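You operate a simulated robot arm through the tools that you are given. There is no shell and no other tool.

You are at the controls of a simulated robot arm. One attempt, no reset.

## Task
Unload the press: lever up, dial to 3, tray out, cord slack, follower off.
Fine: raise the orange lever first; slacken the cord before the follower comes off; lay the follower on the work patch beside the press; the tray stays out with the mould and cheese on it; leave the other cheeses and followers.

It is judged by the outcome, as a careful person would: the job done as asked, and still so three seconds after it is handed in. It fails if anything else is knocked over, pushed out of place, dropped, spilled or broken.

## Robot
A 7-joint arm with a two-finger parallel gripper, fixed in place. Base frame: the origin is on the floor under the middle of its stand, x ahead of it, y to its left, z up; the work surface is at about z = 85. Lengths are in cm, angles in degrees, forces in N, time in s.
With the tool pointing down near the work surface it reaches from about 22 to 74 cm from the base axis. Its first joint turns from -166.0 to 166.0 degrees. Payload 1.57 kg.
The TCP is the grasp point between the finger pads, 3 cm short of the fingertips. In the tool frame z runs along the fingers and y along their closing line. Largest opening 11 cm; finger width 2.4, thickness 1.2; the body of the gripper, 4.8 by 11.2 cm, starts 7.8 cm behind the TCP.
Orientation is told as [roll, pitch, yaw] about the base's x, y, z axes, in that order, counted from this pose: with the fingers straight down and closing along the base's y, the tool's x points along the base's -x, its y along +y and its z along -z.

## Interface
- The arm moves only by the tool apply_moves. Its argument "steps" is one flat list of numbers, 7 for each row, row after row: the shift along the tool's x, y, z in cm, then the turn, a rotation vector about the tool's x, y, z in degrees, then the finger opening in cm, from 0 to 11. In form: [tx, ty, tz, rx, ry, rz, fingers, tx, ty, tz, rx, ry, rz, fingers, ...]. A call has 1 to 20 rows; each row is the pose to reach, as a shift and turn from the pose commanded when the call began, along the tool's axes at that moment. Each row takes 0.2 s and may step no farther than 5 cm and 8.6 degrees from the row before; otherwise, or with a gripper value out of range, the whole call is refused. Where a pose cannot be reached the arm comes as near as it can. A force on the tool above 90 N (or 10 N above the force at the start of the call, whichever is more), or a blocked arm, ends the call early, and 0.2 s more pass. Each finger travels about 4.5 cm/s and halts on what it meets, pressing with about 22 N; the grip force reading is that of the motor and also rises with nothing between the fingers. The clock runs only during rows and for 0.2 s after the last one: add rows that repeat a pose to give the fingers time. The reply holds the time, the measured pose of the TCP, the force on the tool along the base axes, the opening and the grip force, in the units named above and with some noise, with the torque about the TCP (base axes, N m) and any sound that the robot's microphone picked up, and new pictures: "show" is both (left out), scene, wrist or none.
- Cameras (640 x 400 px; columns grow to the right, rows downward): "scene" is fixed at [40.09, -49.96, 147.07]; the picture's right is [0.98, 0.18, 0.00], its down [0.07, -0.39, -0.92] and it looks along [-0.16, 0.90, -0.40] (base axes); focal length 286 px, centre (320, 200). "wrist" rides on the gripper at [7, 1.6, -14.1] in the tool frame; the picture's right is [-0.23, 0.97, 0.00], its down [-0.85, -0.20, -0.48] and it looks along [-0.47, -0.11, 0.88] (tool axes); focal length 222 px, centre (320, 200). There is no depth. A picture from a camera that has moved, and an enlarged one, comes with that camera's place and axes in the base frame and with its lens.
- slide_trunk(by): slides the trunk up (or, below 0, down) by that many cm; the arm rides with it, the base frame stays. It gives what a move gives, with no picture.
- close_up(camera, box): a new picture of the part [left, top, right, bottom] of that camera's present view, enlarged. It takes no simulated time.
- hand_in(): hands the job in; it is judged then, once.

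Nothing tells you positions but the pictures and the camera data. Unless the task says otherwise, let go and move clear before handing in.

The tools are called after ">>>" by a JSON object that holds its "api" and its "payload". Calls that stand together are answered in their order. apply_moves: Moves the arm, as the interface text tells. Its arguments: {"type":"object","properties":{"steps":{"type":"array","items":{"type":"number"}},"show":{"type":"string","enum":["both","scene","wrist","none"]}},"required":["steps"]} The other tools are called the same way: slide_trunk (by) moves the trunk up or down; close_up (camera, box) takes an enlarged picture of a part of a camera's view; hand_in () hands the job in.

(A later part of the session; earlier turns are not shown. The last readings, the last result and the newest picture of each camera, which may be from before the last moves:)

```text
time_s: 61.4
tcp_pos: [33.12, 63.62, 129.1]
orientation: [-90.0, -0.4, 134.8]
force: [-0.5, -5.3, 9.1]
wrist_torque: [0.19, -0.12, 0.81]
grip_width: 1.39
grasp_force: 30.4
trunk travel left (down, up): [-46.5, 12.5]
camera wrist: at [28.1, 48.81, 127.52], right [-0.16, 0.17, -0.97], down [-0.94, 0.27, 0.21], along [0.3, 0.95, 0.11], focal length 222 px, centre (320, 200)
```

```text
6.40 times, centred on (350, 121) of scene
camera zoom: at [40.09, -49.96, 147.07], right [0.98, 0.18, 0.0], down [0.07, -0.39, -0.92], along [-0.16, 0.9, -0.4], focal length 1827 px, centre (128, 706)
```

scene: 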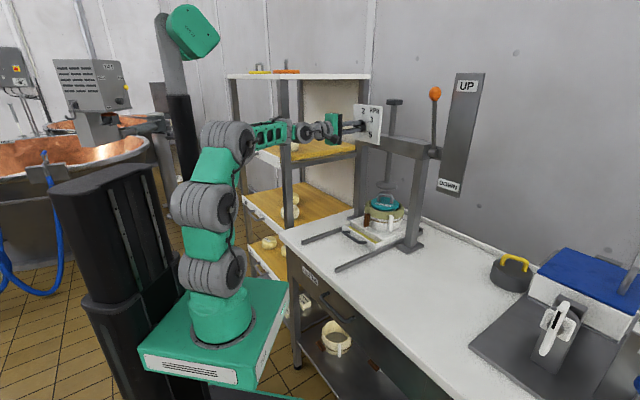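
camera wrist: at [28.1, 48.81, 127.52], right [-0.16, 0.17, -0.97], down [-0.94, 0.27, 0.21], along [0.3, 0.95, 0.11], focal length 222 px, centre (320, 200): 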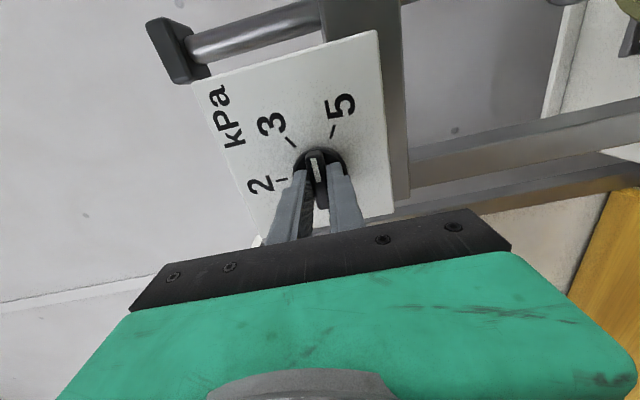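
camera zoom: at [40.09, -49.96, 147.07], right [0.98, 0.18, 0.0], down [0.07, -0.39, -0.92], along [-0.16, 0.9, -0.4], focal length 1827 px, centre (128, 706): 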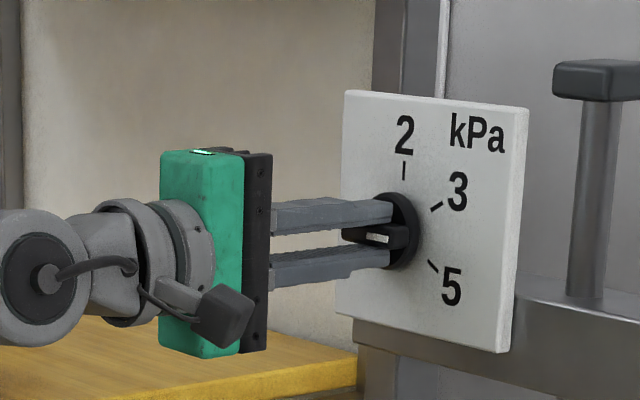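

Halfway: the pointer is at mid between 5 and 3. Turning the remaining 30°.

>>> {"api": "apply_moves", "payload": {"steps": [0, -0.15, 0, 0, 0, -7.5, 0.5, 0, -0.2, 0, 0, 0, -15, 0.5, 0, -0.2, 0, 0, 0, -22.5, 0.5, 0, -0.2, 0, 0, 0, -30, 0.5]}}

>>> {"api": "close_up", "payload": {"camera": "wrist", "box": [200, 60, 420, 240]}}

>>> {"api": "close_up", "payload": {"camera": "scene", "box": [300, 90, 400, 152]}}

```text
time_s: 62.4
tcp_pos: [33.31, 63.65, 129.19]
orientation: [-89.7, 29.7, 134.9]
force: [-7.0, -17.4, -1.9]
wrist_torque: [0.51, -0.53, -0.63]
grip_width: 1.38
grasp_force: 30.5
trunk travel left (down, up): [-46.5, 12.5]
camera wrist: at [28.03, 48.89, 131.3], right [0.2, -0.2, -0.96], down [-0.93, 0.26, -0.25], along [0.3, 0.94, -0.14], focal length 222 px, centre (320, 200)
```

scene: 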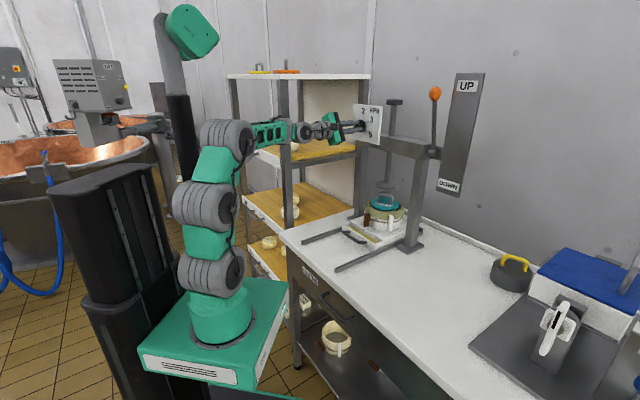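
wrist: 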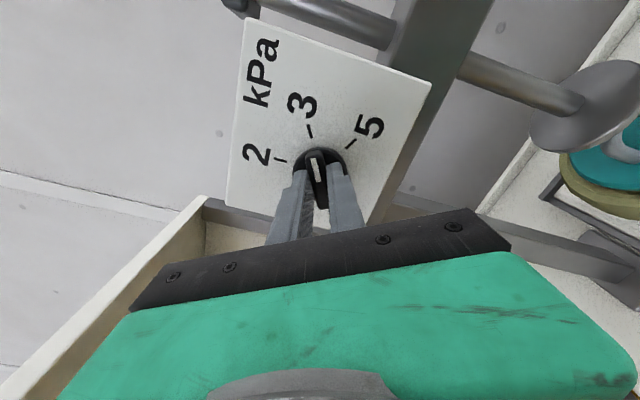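

```text
2.22 times, centred on (310, 150) of wrist
camera zoom: at [28.03, 48.89, 131.3], right [0.2, -0.2, -0.96], down [-0.93, 0.26, -0.25], along [0.3, 0.94, -0.14], focal length 494 px, centre (342, 311)
```

zoom: 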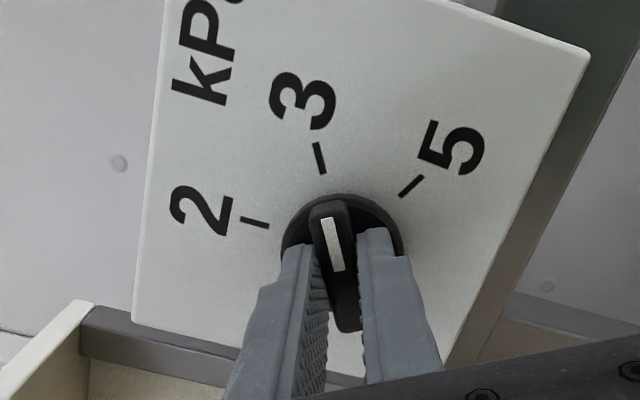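

```text
6.40 times, centred on (350, 121) of scene
camera zoom: at [40.09, -49.96, 147.07], right [0.98, 0.18, 0.0], down [0.07, -0.39, -0.92], along [-0.16, 0.9, -0.4], focal length 1827 px, centre (128, 706)
```

zoom: 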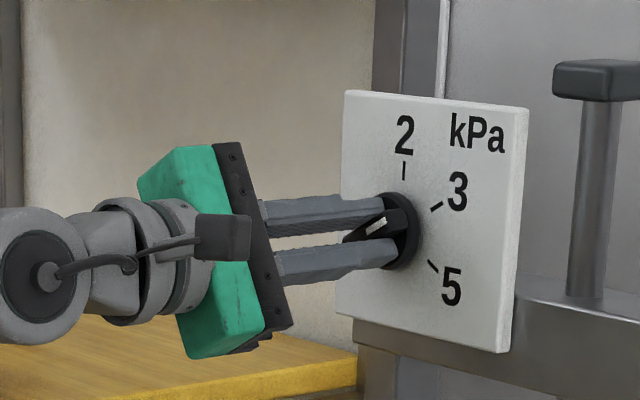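

Pointer is now on 3. Opening the fingers and backing straight off.

>>> {"api": "apply_moves", "payload": {"steps": [0, 0, 0, 0, 0, 0, 2.5, 0, 0, 0, 0, 0, 0, 4, 0, 0, 0, 0, 0, 0, 5, 0, 0, 0, 0, 0, 0, 5, 0, 0, -2, 0, 0, 0, 5, 0, 0, -4.5, 0, 0, 0, 5, 0, 0, -7.5, 0, 0, 0, 5, 0, 0, -10, 0, 0, 0, 5]}}

>>> {"api": "close_up", "payload": {"camera": "wrist", "box": [200, 40, 420, 240]}}

>>> {"api": "close_up", "payload": {"camera": "scene", "box": [300, 90, 400, 152]}}

```text
time_s: 64.2
tcp_pos: [26.1, 56.56, 129.21]
orientation: [-90.0, 29.5, 134.9]
force: [-0.7, -1.0, 0.5]
wrist_torque: [0.03, 0.0, 0.02]
grip_width: 5.01
grasp_force: 0.1
trunk travel left (down, up): [-46.5, 12.5]
camera wrist: at [20.95, 41.83, 131.29], right [0.2, -0.2, -0.96], down [-0.93, 0.26, -0.25], along [0.3, 0.94, -0.14], focal length 222 px, centre (320, 200)
```

scene: 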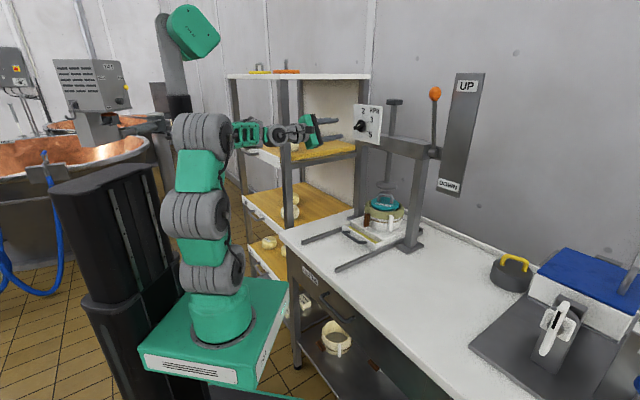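
wrist: 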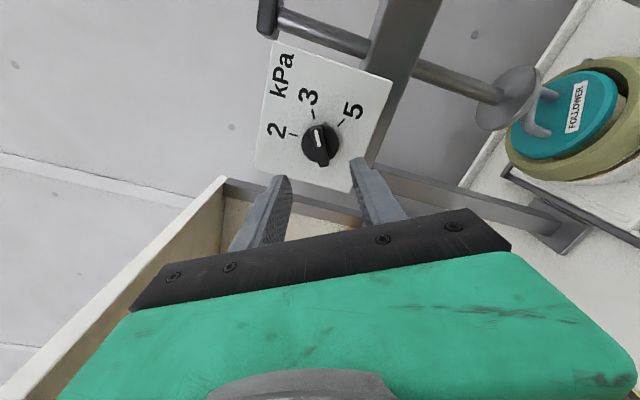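

```text
2.00 times, centred on (310, 140) of wrist
camera zoom: at [20.95, 41.83, 131.29], right [0.2, -0.2, -0.96], down [-0.93, 0.26, -0.25], along [0.3, 0.94, -0.14], focal length 444 px, centre (340, 320)
```

zoom: 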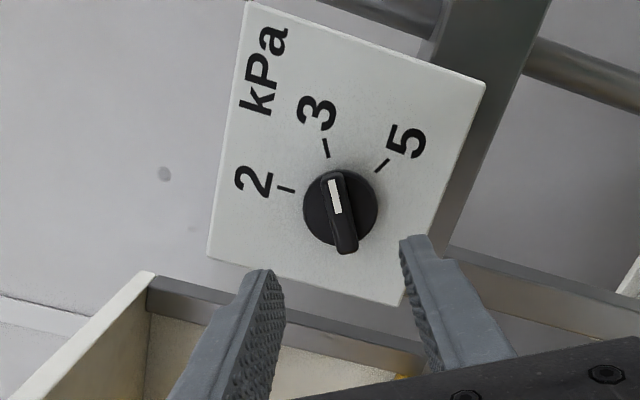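

```text
6.40 times, centred on (350, 121) of scene
camera zoom: at [40.09, -49.96, 147.07], right [0.98, 0.18, 0.0], down [0.07, -0.39, -0.92], along [-0.16, 0.9, -0.4], focal length 1827 px, centre (128, 706)
```

zoom: 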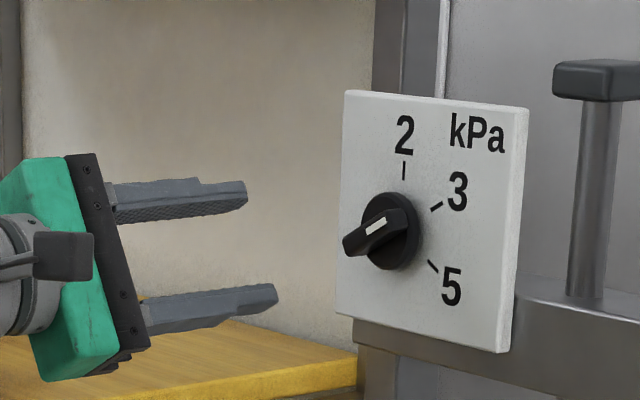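

Dial reads 3 — the pointer lines up with the tick. Next is the tray: I'll raise the trunk and bring the gripper down in front of the press toward the tray handle.

>>> {"api": "slide_trunk", "payload": {"by": 12}}

>>> {"api": "apply_moves", "payload": {"steps": [-0.37, 3.5, 0.12, -4.7, -1.9, 2.9, 6, -0.73, 7.0, 0.24, -9.4, -3.7, 5.8, 6, -1.1, 10.6, 0.36, -14.2, -5.6, 8.7, 7, -1.46, 14.1, 0.48, -18.9, -7.4, 11.6, 7, -1.83, 17.6, 0.6, -23.6, -9.3, 14.4, 7, -2.2, 21.1, 0.72, -28.3, -11.1, 17.3, 7, -2.56, 24.7, 0.84, -33.1, -13, 20.2, 7, -2.92, 28.2, 0.96, -37.8, -14.8, 23.1, 7, -3.29, 31.7, 1.08, -42.5, -16.7, 26, 7, -3.29, 31.7, 1.08, -42.5, -16.7, 26, 7]}}

```text
time_s: 65.7
tcp_pos: [26.14, 56.63, 141.07]
orientation: [-89.9, 29.5, 134.9]
force: [-0.3, -1.0, -0.8]
wrist_torque: [0.01, 0.0, 0.02]
grip_width: 5.0
grasp_force: 0.1
trunk travel left (down, up): [-58.5, 0.5]
```

```text
time_s: 67.9
tcp_pos: [35.91, 48.39, 112.16]
orientation: [-44.8, -0.2, 140.3]
force: [-0.2, 0.1, -0.5]
wrist_torque: [0.02, 0.01, 0.0]
grip_width: 7.01
grasp_force: 0.1
trunk travel left (down, up): [-58.5, 0.5]
camera wrist: at [34.08, 35.46, 120.99], right [-0.62, -0.38, -0.69], down [-0.78, 0.39, 0.48], along [0.08, 0.83, -0.54], focal length 222 px, centre (320, 200)
```

scene: 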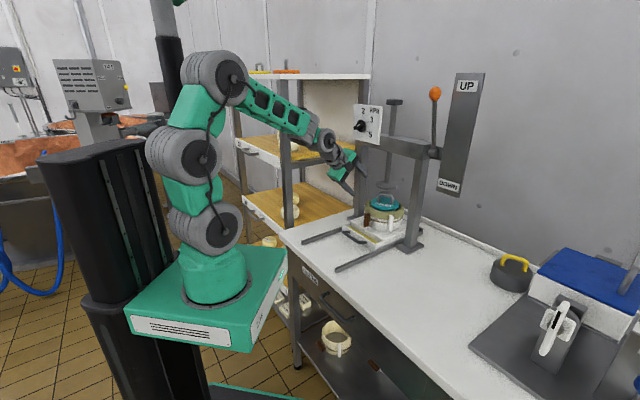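
wrist: 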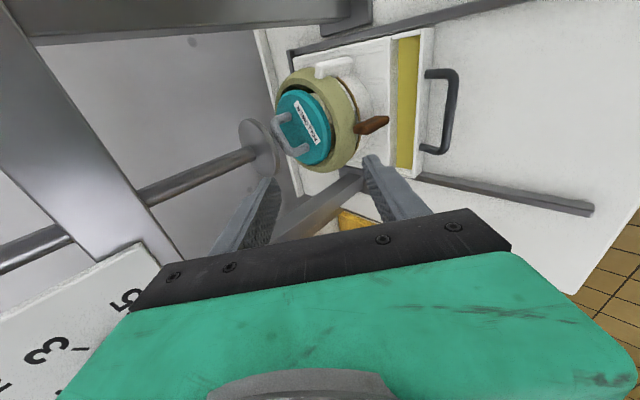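

Posture is excellent now. Zooming in on the tray handle, the mould with its cord and toggle, and the follower.

>>> {"api": "close_up", "payload": {"camera": "wrist", "box": [250, 20, 490, 200]}}

>>> {"api": "close_up", "payload": {"camera": "scene", "box": [330, 180, 430, 250]}}

```text
2.22 times, centred on (370, 110) of wrist
camera zoom: at [34.08, 35.46, 120.99], right [-0.62, -0.38, -0.69], down [-0.78, 0.39, 0.48], along [0.08, 0.83, -0.54], focal length 494 px, centre (209, 400)
```

zoom: 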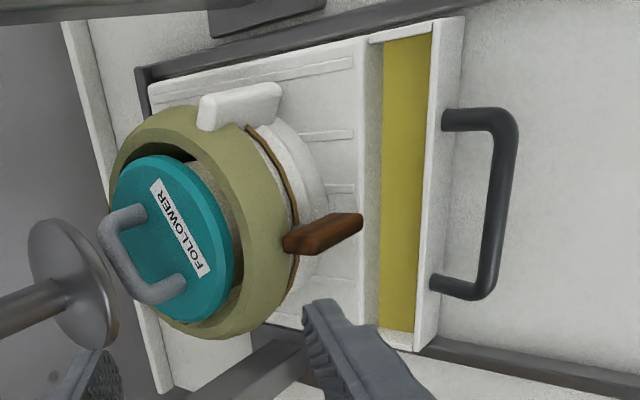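

```text
5.71 times, centred on (380, 215) of scene
camera zoom: at [40.09, -49.96, 147.07], right [0.98, 0.18, 0.0], down [0.07, -0.39, -0.92], along [-0.16, 0.9, -0.4], focal length 1632 px, centre (-23, 114)
```

zoom: 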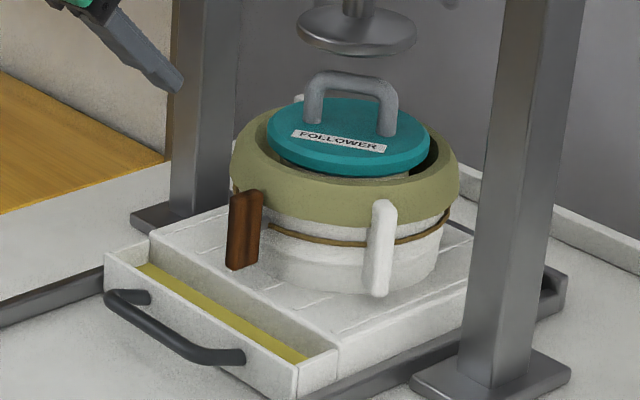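

The brown wooden toggle sticks out from the corded mould. I'll look at the spare mould on the lower shelf to understand how the toggle sits when slack.

>>> {"api": "close_up", "payload": {"camera": "scene", "box": [300, 310, 420, 400]}}

>>> {"api": "close_up", "payload": {"camera": "wrist", "box": [290, 40, 420, 150]}}

>>> {"api": "close_up", "payload": {"camera": "scene", "box": [355, 195, 410, 235]}}

```text
4.44 times, centred on (360, 355) of scene
camera zoom: at [40.09, -49.96, 147.07], right [0.98, 0.18, 0.0], down [0.07, -0.39, -0.92], along [-0.16, 0.9, -0.4], focal length 1269 px, centre (142, -489)
```

zoom: 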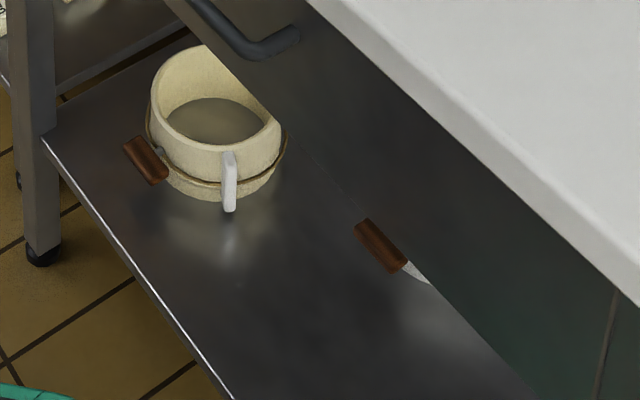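

```text
3.64 times, centred on (355, 95) of wrist
camera zoom: at [34.08, 35.46, 120.99], right [-0.62, -0.38, -0.69], down [-0.78, 0.39, 0.48], along [0.08, 0.83, -0.54], focal length 808 px, centre (193, 582)
```

zoom: 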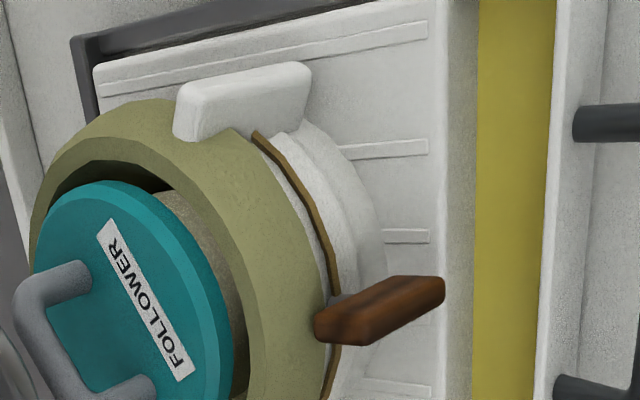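

```text
10.00 times, centred on (382, 215) of scene
camera zoom: at [40.09, -49.96, 147.07], right [0.98, 0.18, 0.0], down [0.07, -0.39, -0.92], along [-0.16, 0.9, -0.4], focal length 2855 px, centre (-305, 50)
```

zoom: 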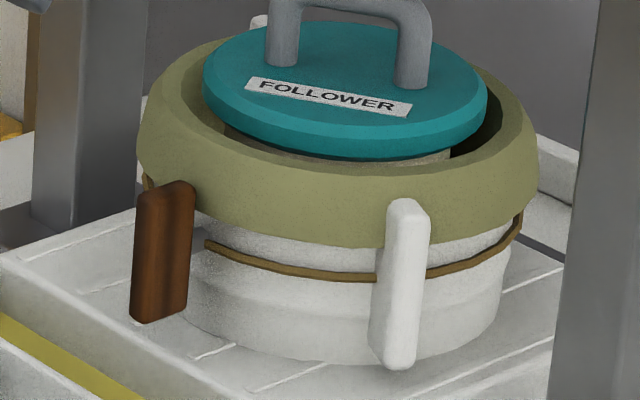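

The handle bar runs at f≈59 in front of the tray, centred near (34.8, 49, 88). I'll go tool-down above it with the fingers closing across the bar.

>>> {"api": "apply_moves", "payload": {"steps": [-0.2, 1.5, 1.4, -7.5, 0.35, 0.8, 6, -0.4, 3.0, 2.8, -15, 0.7, 1.6, 5, -0.65, 4.5, 4.1, -22.4, 1.05, 2.5, 4, -0.9, 6.0, 5.5, -29.9, 1.4, 3.3, 3, -1.1, 7.5, 6.9, -37.3, 1.75, 4.1, 3, -1.3, 9.0, 8.25, -44.8, 2.1, 4.9, 3, -1.3, 9.0, 8.25, -44.8, 2.1, 4.9, 3]}}

>>> {"api": "close_up", "payload": {"camera": "wrist", "box": [200, 60, 440, 240]}}

>>> {"api": "close_up", "payload": {"camera": "scene", "box": [310, 170, 430, 260]}}

```text
time_s: 69.5
tcp_pos: [34.7, 48.69, 99.92]
orientation: [0.1, -0.1, 135.1]
force: [-0.2, -1.0, 0.1]
wrist_torque: [-0.01, -0.02, 0.03]
grip_width: 3.0
grasp_force: 0.0
trunk travel left (down, up): [-58.5, 0.5]
camera wrist: at [38.41, 42.72, 114.02], right [-0.85, -0.53, 0.0], down [-0.46, 0.74, 0.48], along [-0.25, 0.41, -0.88], focal length 222 px, centre (320, 200)
```

scene: 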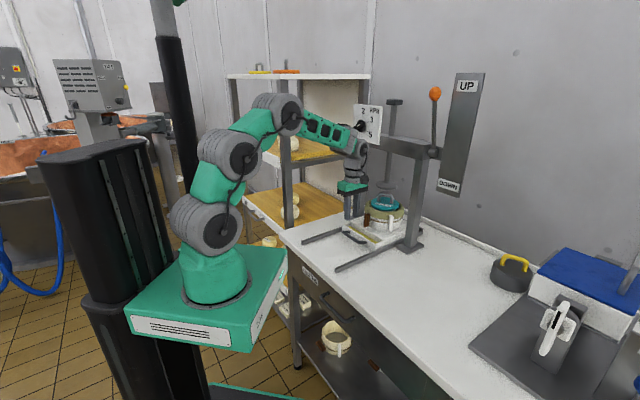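
wrist: 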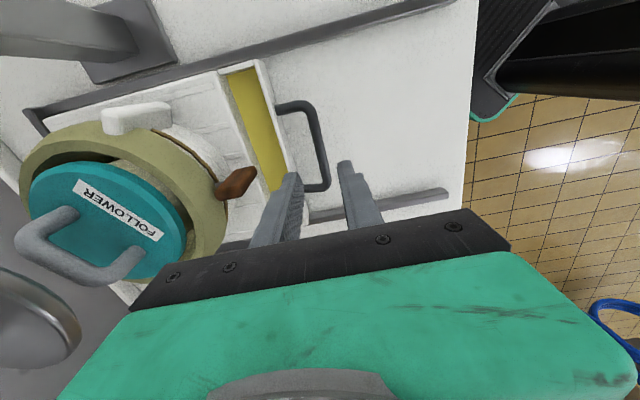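

```text
2.22 times, centred on (320, 150) of wrist
camera zoom: at [38.41, 42.72, 114.02], right [-0.85, -0.53, 0.0], down [-0.46, 0.74, 0.48], along [-0.25, 0.41, -0.88], focal length 494 px, centre (320, 311)
```

zoom: 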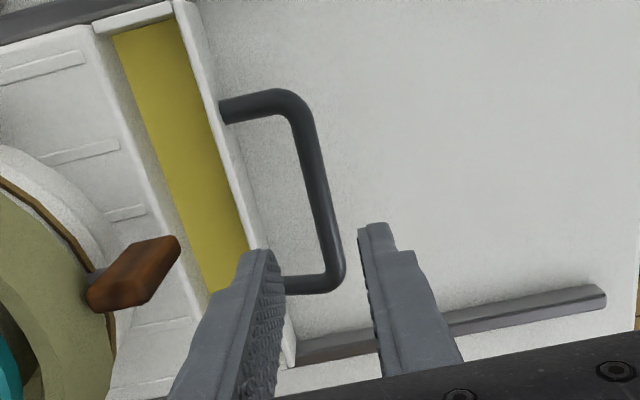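

```text
4.44 times, centred on (370, 215) of scene
camera zoom: at [40.09, -49.96, 147.07], right [0.98, 0.18, 0.0], down [0.07, -0.39, -0.92], along [-0.16, 0.9, -0.4], focal length 1269 px, centre (98, 133)
```

zoom: 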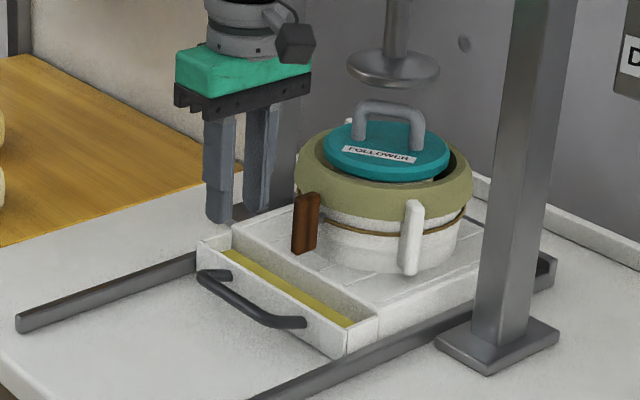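

Both views agree: bar at f≈59.4, z≈88, with about 2.5 cm gap to the tray. I'll shift slightly, lower with a 2.4 cm opening around the bar, then close.

>>> {"api": "apply_moves", "payload": {"steps": [-0.1, -0.45, 1, 0, 0, 0, 2.4, -0.1, -0.45, 4, 0, 0, 0, 2.4, -0.1, -0.45, 7, 0, 0, 0, 2.4, -0.1, -0.45, 9, 0, 0, 0, 2.4, -0.1, -0.45, 10.4, 0, 0, 0, 2.4, -0.1, -0.45, 10.4, 0, 0, 0, 2.4]}}

>>> {"api": "close_up", "payload": {"camera": "wrist", "box": [200, 60, 440, 240]}}

>>> {"api": "close_up", "payload": {"camera": "scene", "box": [310, 170, 430, 260]}}

```text
time_s: 70.9
tcp_pos: [34.97, 49.07, 89.23]
orientation: [-0.1, -0.1, 135.2]
force: [0.1, 0.2, -0.7]
wrist_torque: [0.0, 0.0, -0.02]
grip_width: 2.38
grasp_force: 0.1
trunk travel left (down, up): [-58.5, 0.5]
camera wrist: at [38.67, 43.14, 103.46], right [-0.85, -0.53, 0.0], down [-0.46, 0.74, 0.48], along [-0.25, 0.41, -0.88], focal length 222 px, centre (320, 200)
```

scene: 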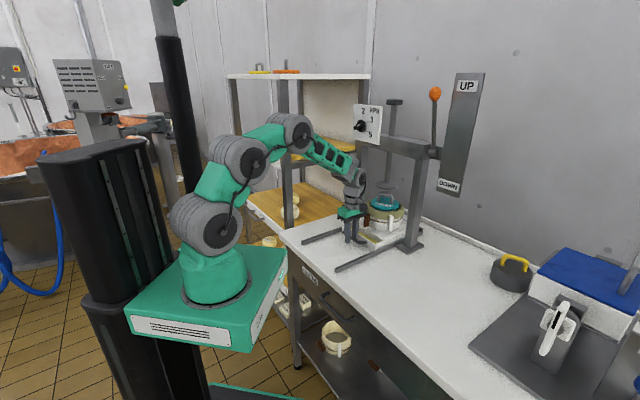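
wrist: 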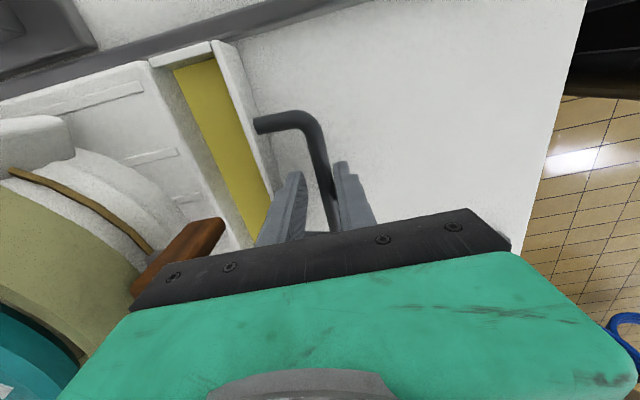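

```text
2.22 times, centred on (320, 150) of wrist
camera zoom: at [38.67, 43.14, 103.46], right [-0.85, -0.53, 0.0], down [-0.46, 0.74, 0.48], along [-0.25, 0.41, -0.88], focal length 494 px, centre (320, 311)
```

zoom: 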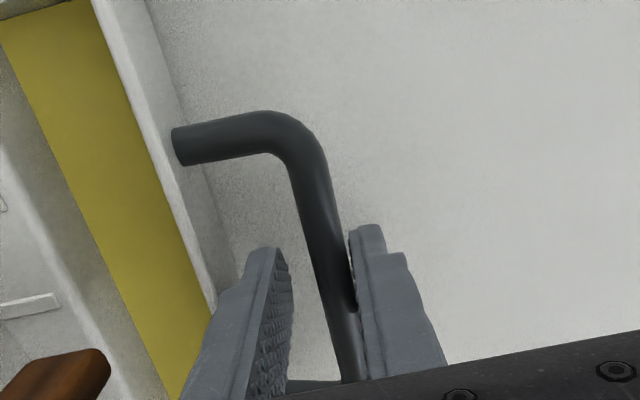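

```text
4.44 times, centred on (370, 215) of scene
camera zoom: at [40.09, -49.96, 147.07], right [0.98, 0.18, 0.0], down [0.07, -0.39, -0.92], along [-0.16, 0.9, -0.4], focal length 1269 px, centre (98, 133)
```

zoom: 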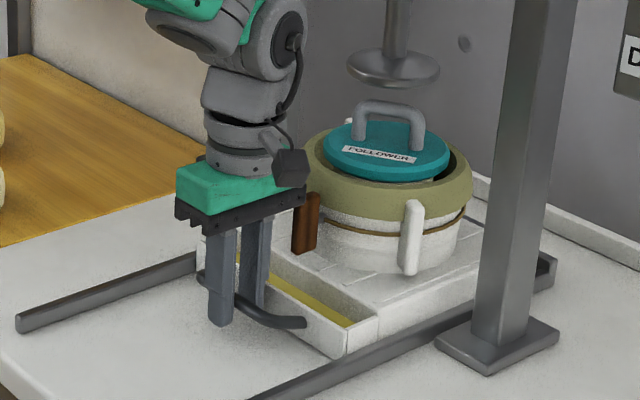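

The bar sits between the fingers. Closing on it.

>>> {"api": "apply_moves", "payload": {"steps": [0, 0, 0, 0, 0, 0, 1.5, 0, 0, 0, 0, 0, 0, 0.8, 0, 0, 0, 0, 0, 0, 0.5, 0, 0, 0, 0, 0, 0, 0.5], "show": "wrist"}}

```text
time_s: 71.9
tcp_pos: [34.66, 49.01, 89.41]
orientation: [0.0, -0.2, 135.1]
force: [-8.8, -9.1, 0.1]
wrist_torque: [-0.14, 0.04, 0.17]
grip_width: 1.64
grasp_force: 7.1
trunk travel left (down, up): [-58.5, 0.5]
camera wrist: at [38.55, 43.03, 103.46], right [-0.85, -0.53, 0.0], down [-0.46, 0.74, 0.48], along [-0.25, 0.41, -0.88], focal length 222 px, centre (320, 200)
```

wrist: 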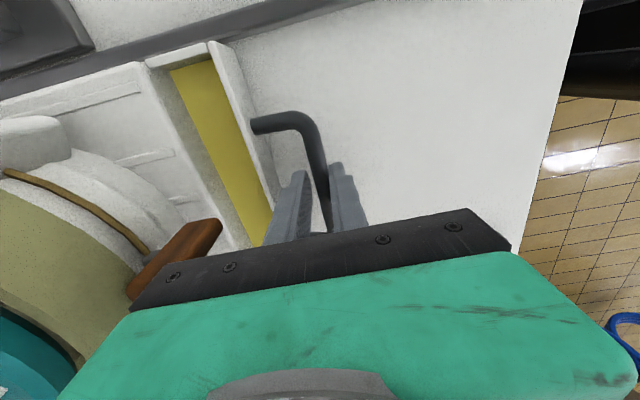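

Gripped. Pulling the tray gently straight out, first a few centimetres.

>>> {"api": "apply_moves", "payload": {"steps": [0, 0.4, 0, 0, 0, 0, 0.5, 0, 1.0, 0, 0, 0, 0, 0.5, 0, 1.8, 0, 0, 0, 0, 0.5, 0, 2.8, 0, 0, 0, 0, 0.5, 0, 3.8, 0, 0, 0, 0, 0.5, 0, 4.5, 0, 0, 0, 0, 0.5]}}

```text
time_s: 73.3
tcp_pos: [31.48, 45.74, 89.38]
orientation: [0.0, -0.1, 135.0]
force: [1.1, -1.6, -0.5]
wrist_torque: [0.23, 0.18, 0.69]
grip_width: 1.17
grasp_force: 29.1
trunk travel left (down, up): [-58.5, 0.5]
camera wrist: at [35.3, 39.77, 103.56], right [-0.85, -0.53, 0.0], down [-0.46, 0.74, 0.48], along [-0.25, 0.41, -0.88], focal length 222 px, centre (320, 200)
```

scene: 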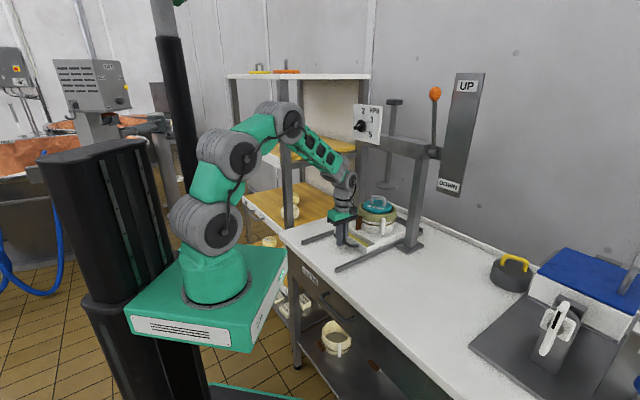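
wrist: 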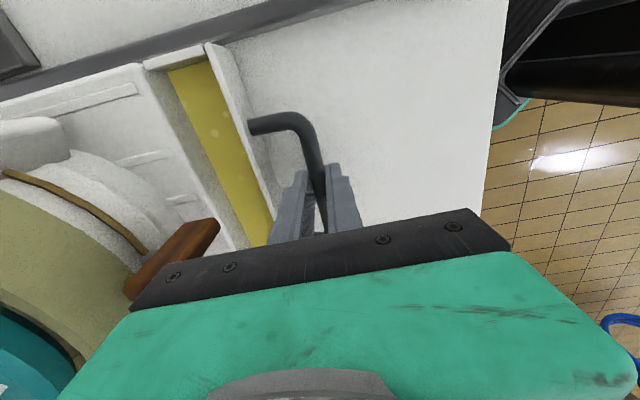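

The tray slides freely; the whey ripples a little so I'll keep it slow. Continuing.

>>> {"api": "apply_moves", "payload": {"steps": [0, 0.4, 0, 0, 0, 0, 0.5, 0, 1.1, 0, 0, 0, 0, 0.5, 0, 1.9, 0, 0, 0, 0, 0.5, 0, 2.8, 0, 0, 0, 0, 0.5, 0, 3.7, 0, 0, 0, 0, 0.5, 0, 4.6, 0, 0, 0, 0, 0.5, 0, 5.4, 0, 0, 0, 0, 0.5, 0, 6.1, 0, 0, 0, 0, 0.5, 0, 6.6, 0, 0, 0, 0, 0.5]}}

```text
time_s: 75.3
tcp_pos: [26.94, 41.28, 89.47]
orientation: [0.0, -0.1, 135.1]
force: [1.6, -1.0, -0.8]
wrist_torque: [0.03, 0.0, 0.68]
grip_width: 1.18
grasp_force: 28.8
trunk travel left (down, up): [-58.5, 0.5]
camera wrist: at [30.72, 35.18, 103.56], right [-0.85, -0.53, 0.0], down [-0.46, 0.74, 0.48], along [-0.25, 0.41, -0.88], focal length 222 px, centre (320, 200)
```

scene: 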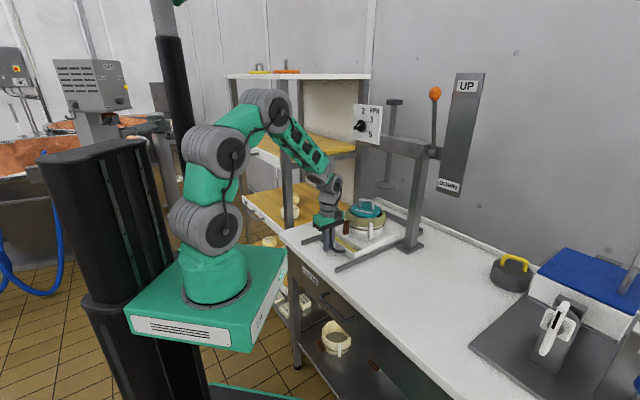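
wrist: 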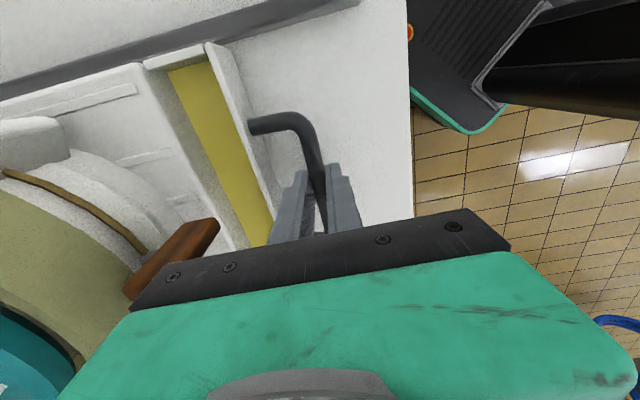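

>>> {"api": "close_up", "payload": {"camera": "scene", "box": [290, 180, 440, 280]}}

```text
4.00 times, centred on (365, 230) of scene
camera zoom: at [40.09, -49.96, 147.07], right [0.98, 0.18, 0.0], down [0.07, -0.39, -0.92], along [-0.16, 0.9, -0.4], focal length 1142 px, centre (140, 80)
```

zoom: 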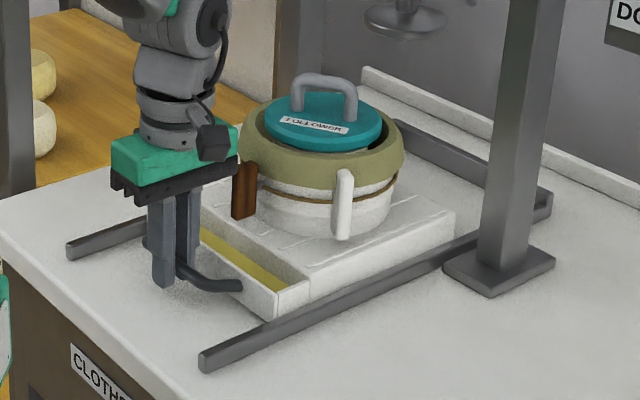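

The tray is about two-thirds out. Pulling a further 6 cm, watching for a stop.

>>> {"api": "apply_moves", "payload": {"steps": [0, 0.4, 0, 0, 0, 0, 0.5, 0, 1.0, 0, 0, 0, 0, 0.5, 0, 1.7, 0, 0, 0, 0, 0.5, 0, 2.4, 0, 0, 0, 0, 0.5, 0, 3.1, 0, 0, 0, 0, 0.5, 0, 3.8, 0, 0, 0, 0, 0.5, 0, 4.5, 0, 0, 0, 0, 0.5, 0, 5.1, 0, 0, 0, 0, 0.5, 0, 5.5, 0, 0, 0, 0, 0.5]}}

>>> {"api": "close_up", "payload": {"camera": "scene", "box": [290, 180, 440, 280]}}

```text
time_s: 77.3
tcp_pos: [23.01, 37.2, 89.37]
orientation: [0.0, -0.1, 135.2]
force: [1.3, -0.2, 14.2]
wrist_torque: [-0.03, -0.06, 0.7]
grip_width: 1.18
grasp_force: 28.9
trunk travel left (down, up): [-58.5, 0.5]
camera wrist: at [26.76, 31.22, 103.55], right [-0.85, -0.53, 0.0], down [-0.46, 0.74, 0.48], along [-0.25, 0.41, -0.88], focal length 222 px, centre (320, 200)
```

scene: 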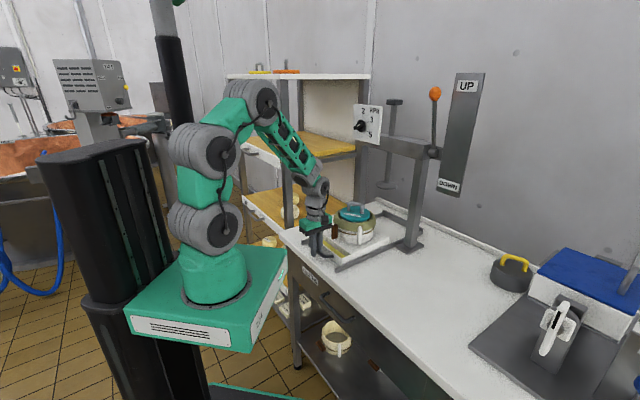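
wrist: 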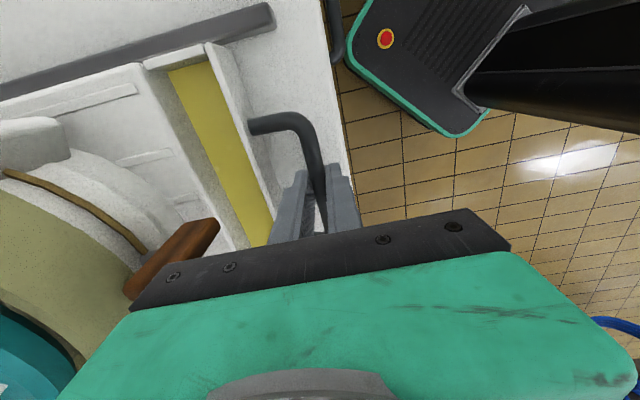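

```text
4.00 times, centred on (365, 230) of scene
camera zoom: at [40.09, -49.96, 147.07], right [0.98, 0.18, 0.0], down [0.07, -0.39, -0.92], along [-0.16, 0.9, -0.4], focal length 1142 px, centre (140, 80)
```

zoom: 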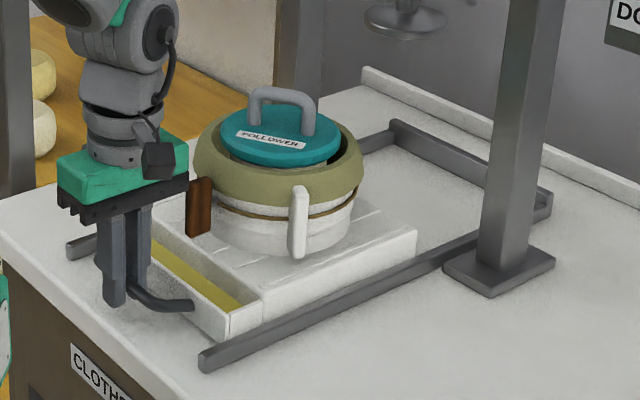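

About 16.6 cm out now. One more slow centimetre to feel for the end stop.

>>> {"api": "apply_moves", "payload": {"steps": [0, 0.3, 0, 0, 0, 0, 0.5, 0, 0.7, 0, 0, 0, 0, 0.5, 0, 1.1, 0, 0, 0, 0, 0.5, 0, 1.4, 0, 0, 0, 0, 0.5], "show": "none"}}

>>> {"api": "close_up", "payload": {"camera": "scene", "box": [290, 180, 440, 280]}}

```text
time_s: 78.3
tcp_pos: [22.06, 36.4, 89.38]
orientation: [0.0, -0.3, 135.2]
force: [-0.1, 3.2, 17.3]
wrist_torque: [0.1, 0.15, 0.69]
grip_width: 1.17
grasp_force: 29.3
trunk travel left (down, up): [-58.5, 0.5]
```

```text
4.00 times, centred on (365, 230) of scene
camera zoom: at [40.09, -49.96, 147.07], right [0.98, 0.18, 0.0], down [0.07, -0.39, -0.92], along [-0.16, 0.9, -0.4], focal length 1142 px, centre (140, 80)
```

zoom: 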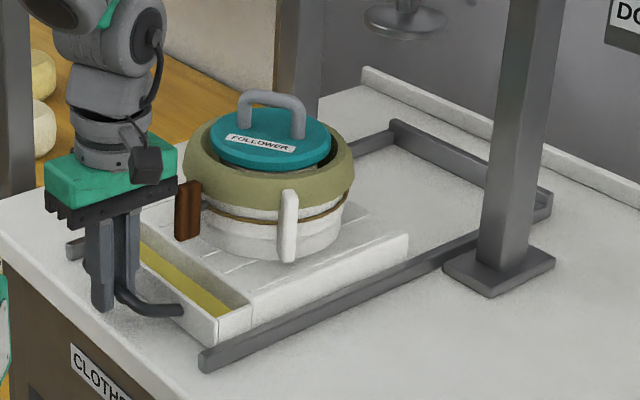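

The tray is fully drawn out to the rail ends with the mould on it. Releasing the handle and rising straight up.

>>> {"api": "apply_moves", "payload": {"steps": [0, 0, 0, 0, 0, 0, 1.5, 0, 0, 0, 0, 0, 0, 2.4, 0, 0, 0, 0, 0, 0, 2.4, 0, 0, -2, 0, 0, 0, 2.4, 0, 0, -5, 0, 0, 0, 2.4, 0, 0, -9, 0, 0, 0, 2.4, 0, 0, -13, 0, 0, 0, 2.4, 0, 0, -17, 0, 0, 0, 2.4]}}

>>> {"api": "close_up", "payload": {"camera": "wrist", "box": [60, 0, 400, 230]}}

>>> {"api": "close_up", "payload": {"camera": "scene", "box": [290, 180, 440, 280]}}

```text
time_s: 80.1
tcp_pos: [21.99, 36.55, 106.54]
orientation: [0.0, -0.1, 135.0]
force: [0.1, 0.1, 0.6]
wrist_torque: [0.0, 0.01, 0.0]
grip_width: 2.41
grasp_force: 0.1
trunk travel left (down, up): [-58.5, 0.5]
camera wrist: at [25.8, 30.58, 120.66], right [-0.85, -0.53, 0.0], down [-0.46, 0.74, 0.48], along [-0.25, 0.41, -0.88], focal length 222 px, centre (320, 200)
```

scene: 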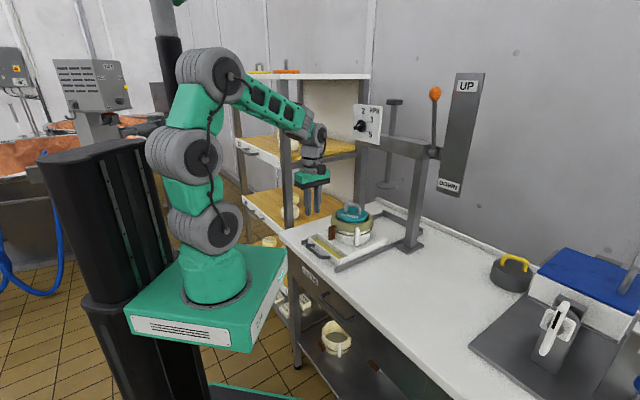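
wrist: 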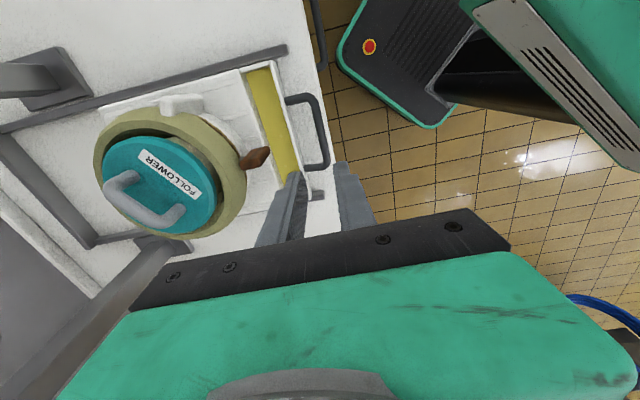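

```text
1.74 times, centred on (230, 115) of wrist
camera zoom: at [25.8, 30.58, 120.66], right [-0.85, -0.53, 0.0], down [-0.46, 0.74, 0.48], along [-0.25, 0.41, -0.88], focal length 386 px, centre (476, 348)
```

zoom: 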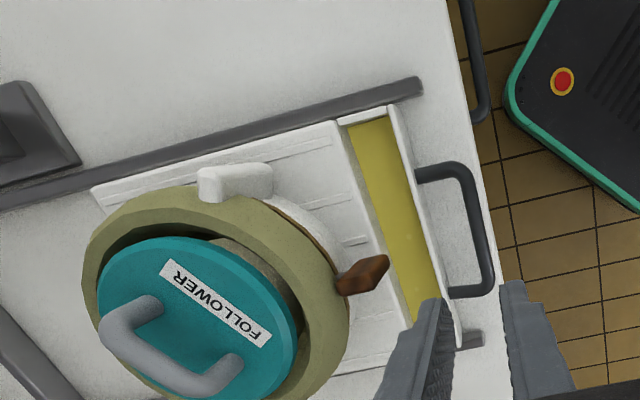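

```text
4.00 times, centred on (365, 230) of scene
camera zoom: at [40.09, -49.96, 147.07], right [0.98, 0.18, 0.0], down [0.07, -0.39, -0.92], along [-0.16, 0.9, -0.4], focal length 1142 px, centre (140, 80)
```

zoom: 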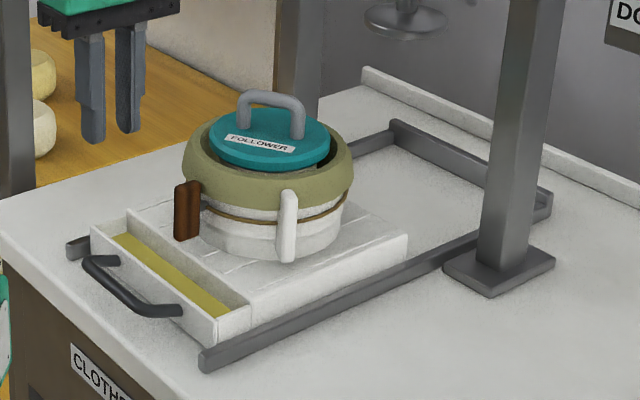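

Tray is out. Now I need a close look at the cord toggle and to find the work patch beside the press.

>>> {"api": "close_up", "payload": {"camera": "scene", "box": [400, 220, 560, 330]}}

>>> {"api": "close_up", "payload": {"camera": "scene", "box": [325, 205, 385, 255]}}

>>> {"api": "close_up", "payload": {"camera": "scene", "box": [240, 130, 320, 190]}}

```text
3.64 times, centred on (480, 275) of scene
camera zoom: at [40.09, -49.96, 147.07], right [0.98, 0.18, 0.0], down [0.07, -0.39, -0.92], along [-0.16, 0.9, -0.4], focal length 1038 px, centre (-262, -73)
```

zoom: 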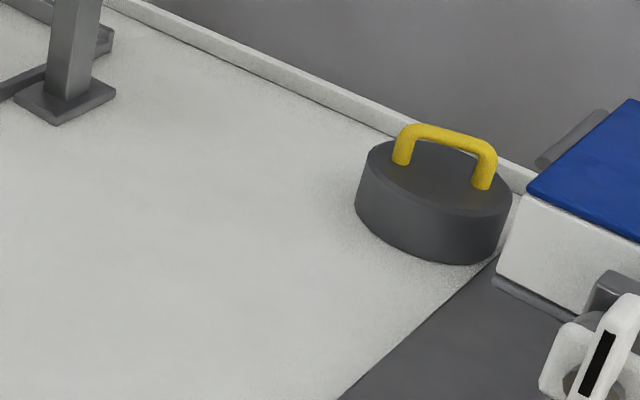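

```text
8.00 times, centred on (355, 230) of scene
camera zoom: at [40.09, -49.96, 147.07], right [0.98, 0.18, 0.0], down [0.07, -0.39, -0.92], along [-0.16, 0.9, -0.4], focal length 2284 px, centre (40, -40)
```

zoom: 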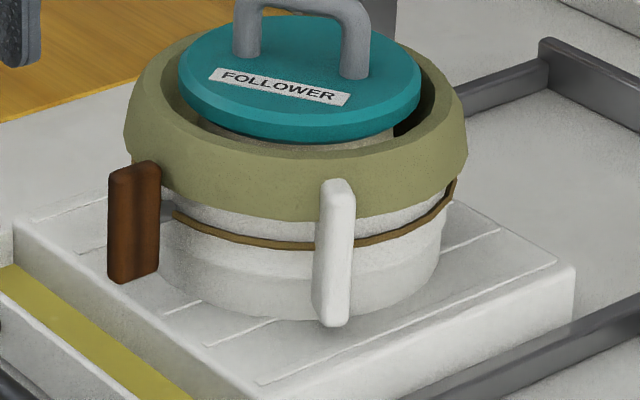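

```text
6.67 times, centred on (280, 160) of scene
camera zoom: at [40.09, -49.96, 147.07], right [0.98, 0.18, 0.0], down [0.07, -0.39, -0.92], along [-0.16, 0.9, -0.4], focal length 1904 px, centre (587, 467)
```

zoom: 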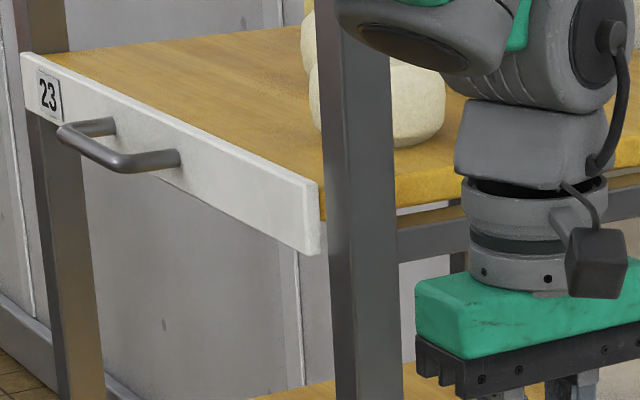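

The toggle is a wooden grip on a radial pin at the cord. I'll zoom into the spare mould's toggle for comparison.

>>> {"api": "close_up", "payload": {"camera": "scene", "box": [315, 315, 365, 360]}}

>>> {"api": "close_up", "payload": {"camera": "wrist", "box": [150, 90, 310, 210]}}

>>> {"api": "close_up", "payload": {"camera": "scene", "box": [325, 215, 365, 250]}}

```text
8.89 times, centred on (340, 338) of scene
camera zoom: at [40.09, -49.96, 147.07], right [0.98, 0.18, 0.0], down [0.07, -0.39, -0.92], along [-0.16, 0.9, -0.4], focal length 2538 px, centre (142, -1022)
```

zoom: 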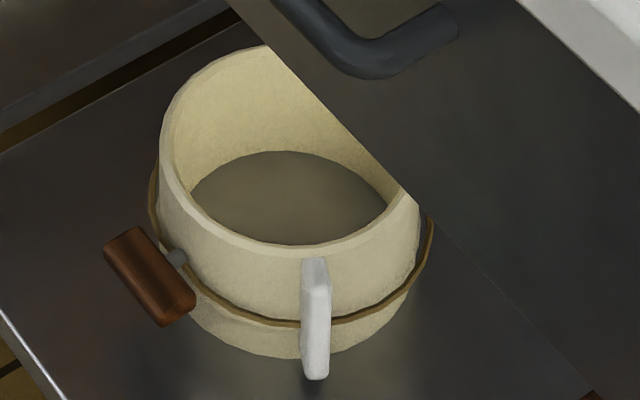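

```text
3.33 times, centred on (230, 150) of wrist
camera zoom: at [25.8, 30.58, 120.66], right [-0.85, -0.53, 0.0], down [-0.46, 0.74, 0.48], along [-0.25, 0.41, -0.88], focal length 740 px, centre (620, 367)
```

zoom: 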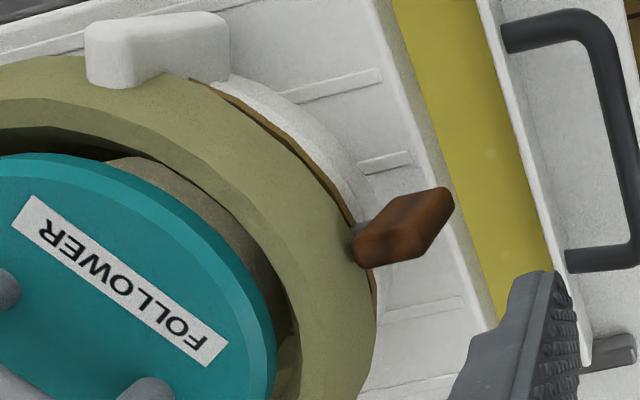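

```text
11.43 times, centred on (345, 232) of scene
camera zoom: at [40.09, -49.96, 147.07], right [0.98, 0.18, 0.0], down [0.07, -0.39, -0.92], along [-0.16, 0.9, -0.4], focal length 3263 px, centre (34, -171)
```

zoom: 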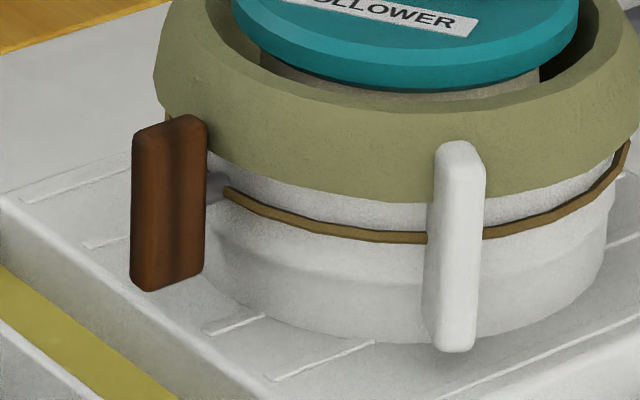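

The spare mould's slack toggle lies horizontal, while this one stands vertical (tight), pivoting on a radial pin at (28.9, 41, 94.4). I'll bring closed fingertips beside its upper half, on its left, to sweep it over gently.

>>> {"api": "apply_moves", "payload": {"steps": [-0.4, -2.2, 0, 0, 0, 0, 1, -0.9, -4.4, 0, 0, 0, 0, 0, -1.3, -6.5, 0, 0, 0, 0, 0, -1.3, -6.5, 2.5, 0, 0, 0, 0, -1.3, -6.5, 5, 0, 0, 0, 0, -1.3, -6.5, 5, 0, 0, 0, 0]}}

>>> {"api": "close_up", "payload": {"camera": "wrist", "box": [160, 60, 420, 240]}}

>>> {"api": "close_up", "payload": {"camera": "scene", "box": [310, 190, 390, 250]}}

```text
time_s: 81.5
tcp_pos: [25.54, 42.01, 101.37]
orientation: [0.0, -0.1, 135.1]
force: [-0.7, -0.2, -1.2]
wrist_torque: [0.0, -0.01, 0.01]
grip_width: 0.03
grasp_force: 21.3
trunk travel left (down, up): [-58.5, 0.5]
camera wrist: at [29.44, 35.92, 115.44], right [-0.85, -0.53, 0.0], down [-0.46, 0.74, 0.48], along [-0.25, 0.41, -0.88], focal length 222 px, centre (320, 200)
```

scene: 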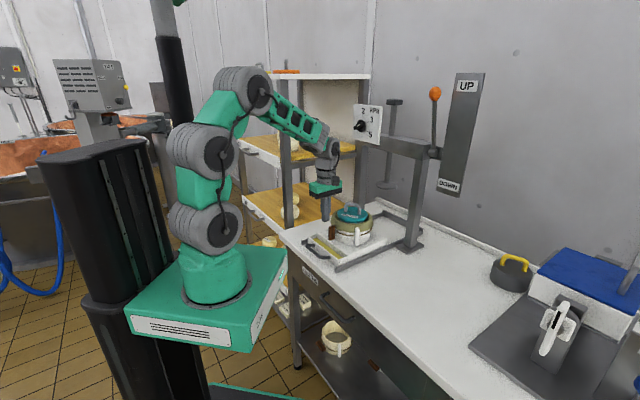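
wrist: 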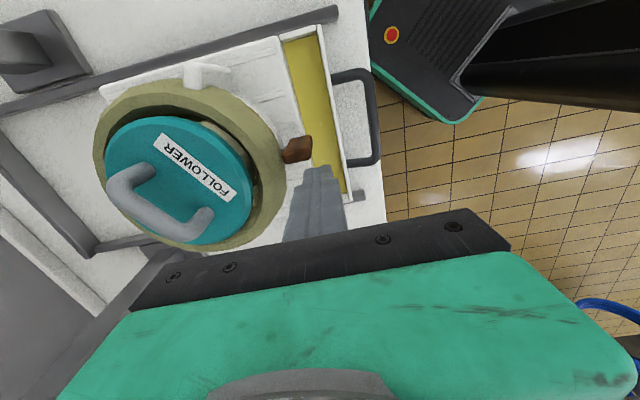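

```text
2.22 times, centred on (290, 150) of wrist
camera zoom: at [29.44, 35.92, 115.44], right [-0.85, -0.53, 0.0], down [-0.46, 0.74, 0.48], along [-0.25, 0.41, -0.88], focal length 494 px, centre (387, 311)
```

zoom: 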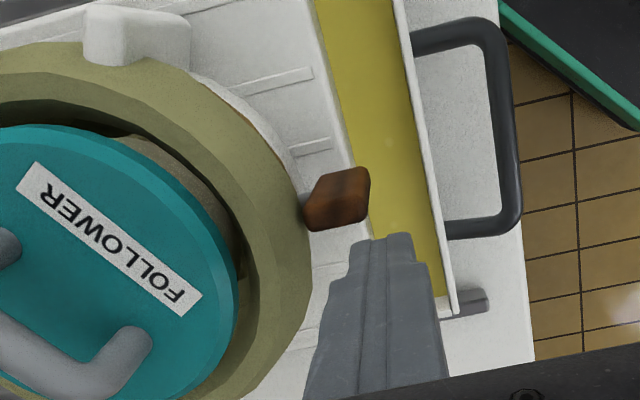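

```text
6.67 times, centred on (350, 220) of scene
camera zoom: at [40.09, -49.96, 147.07], right [0.98, 0.18, 0.0], down [0.07, -0.39, -0.92], along [-0.16, 0.9, -0.4], focal length 1904 px, centre (120, 67)
```

zoom: 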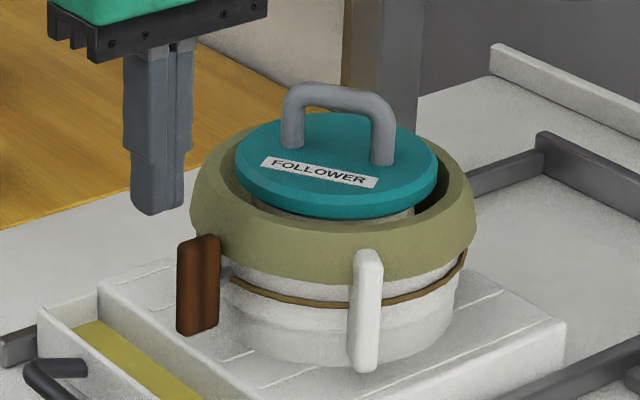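

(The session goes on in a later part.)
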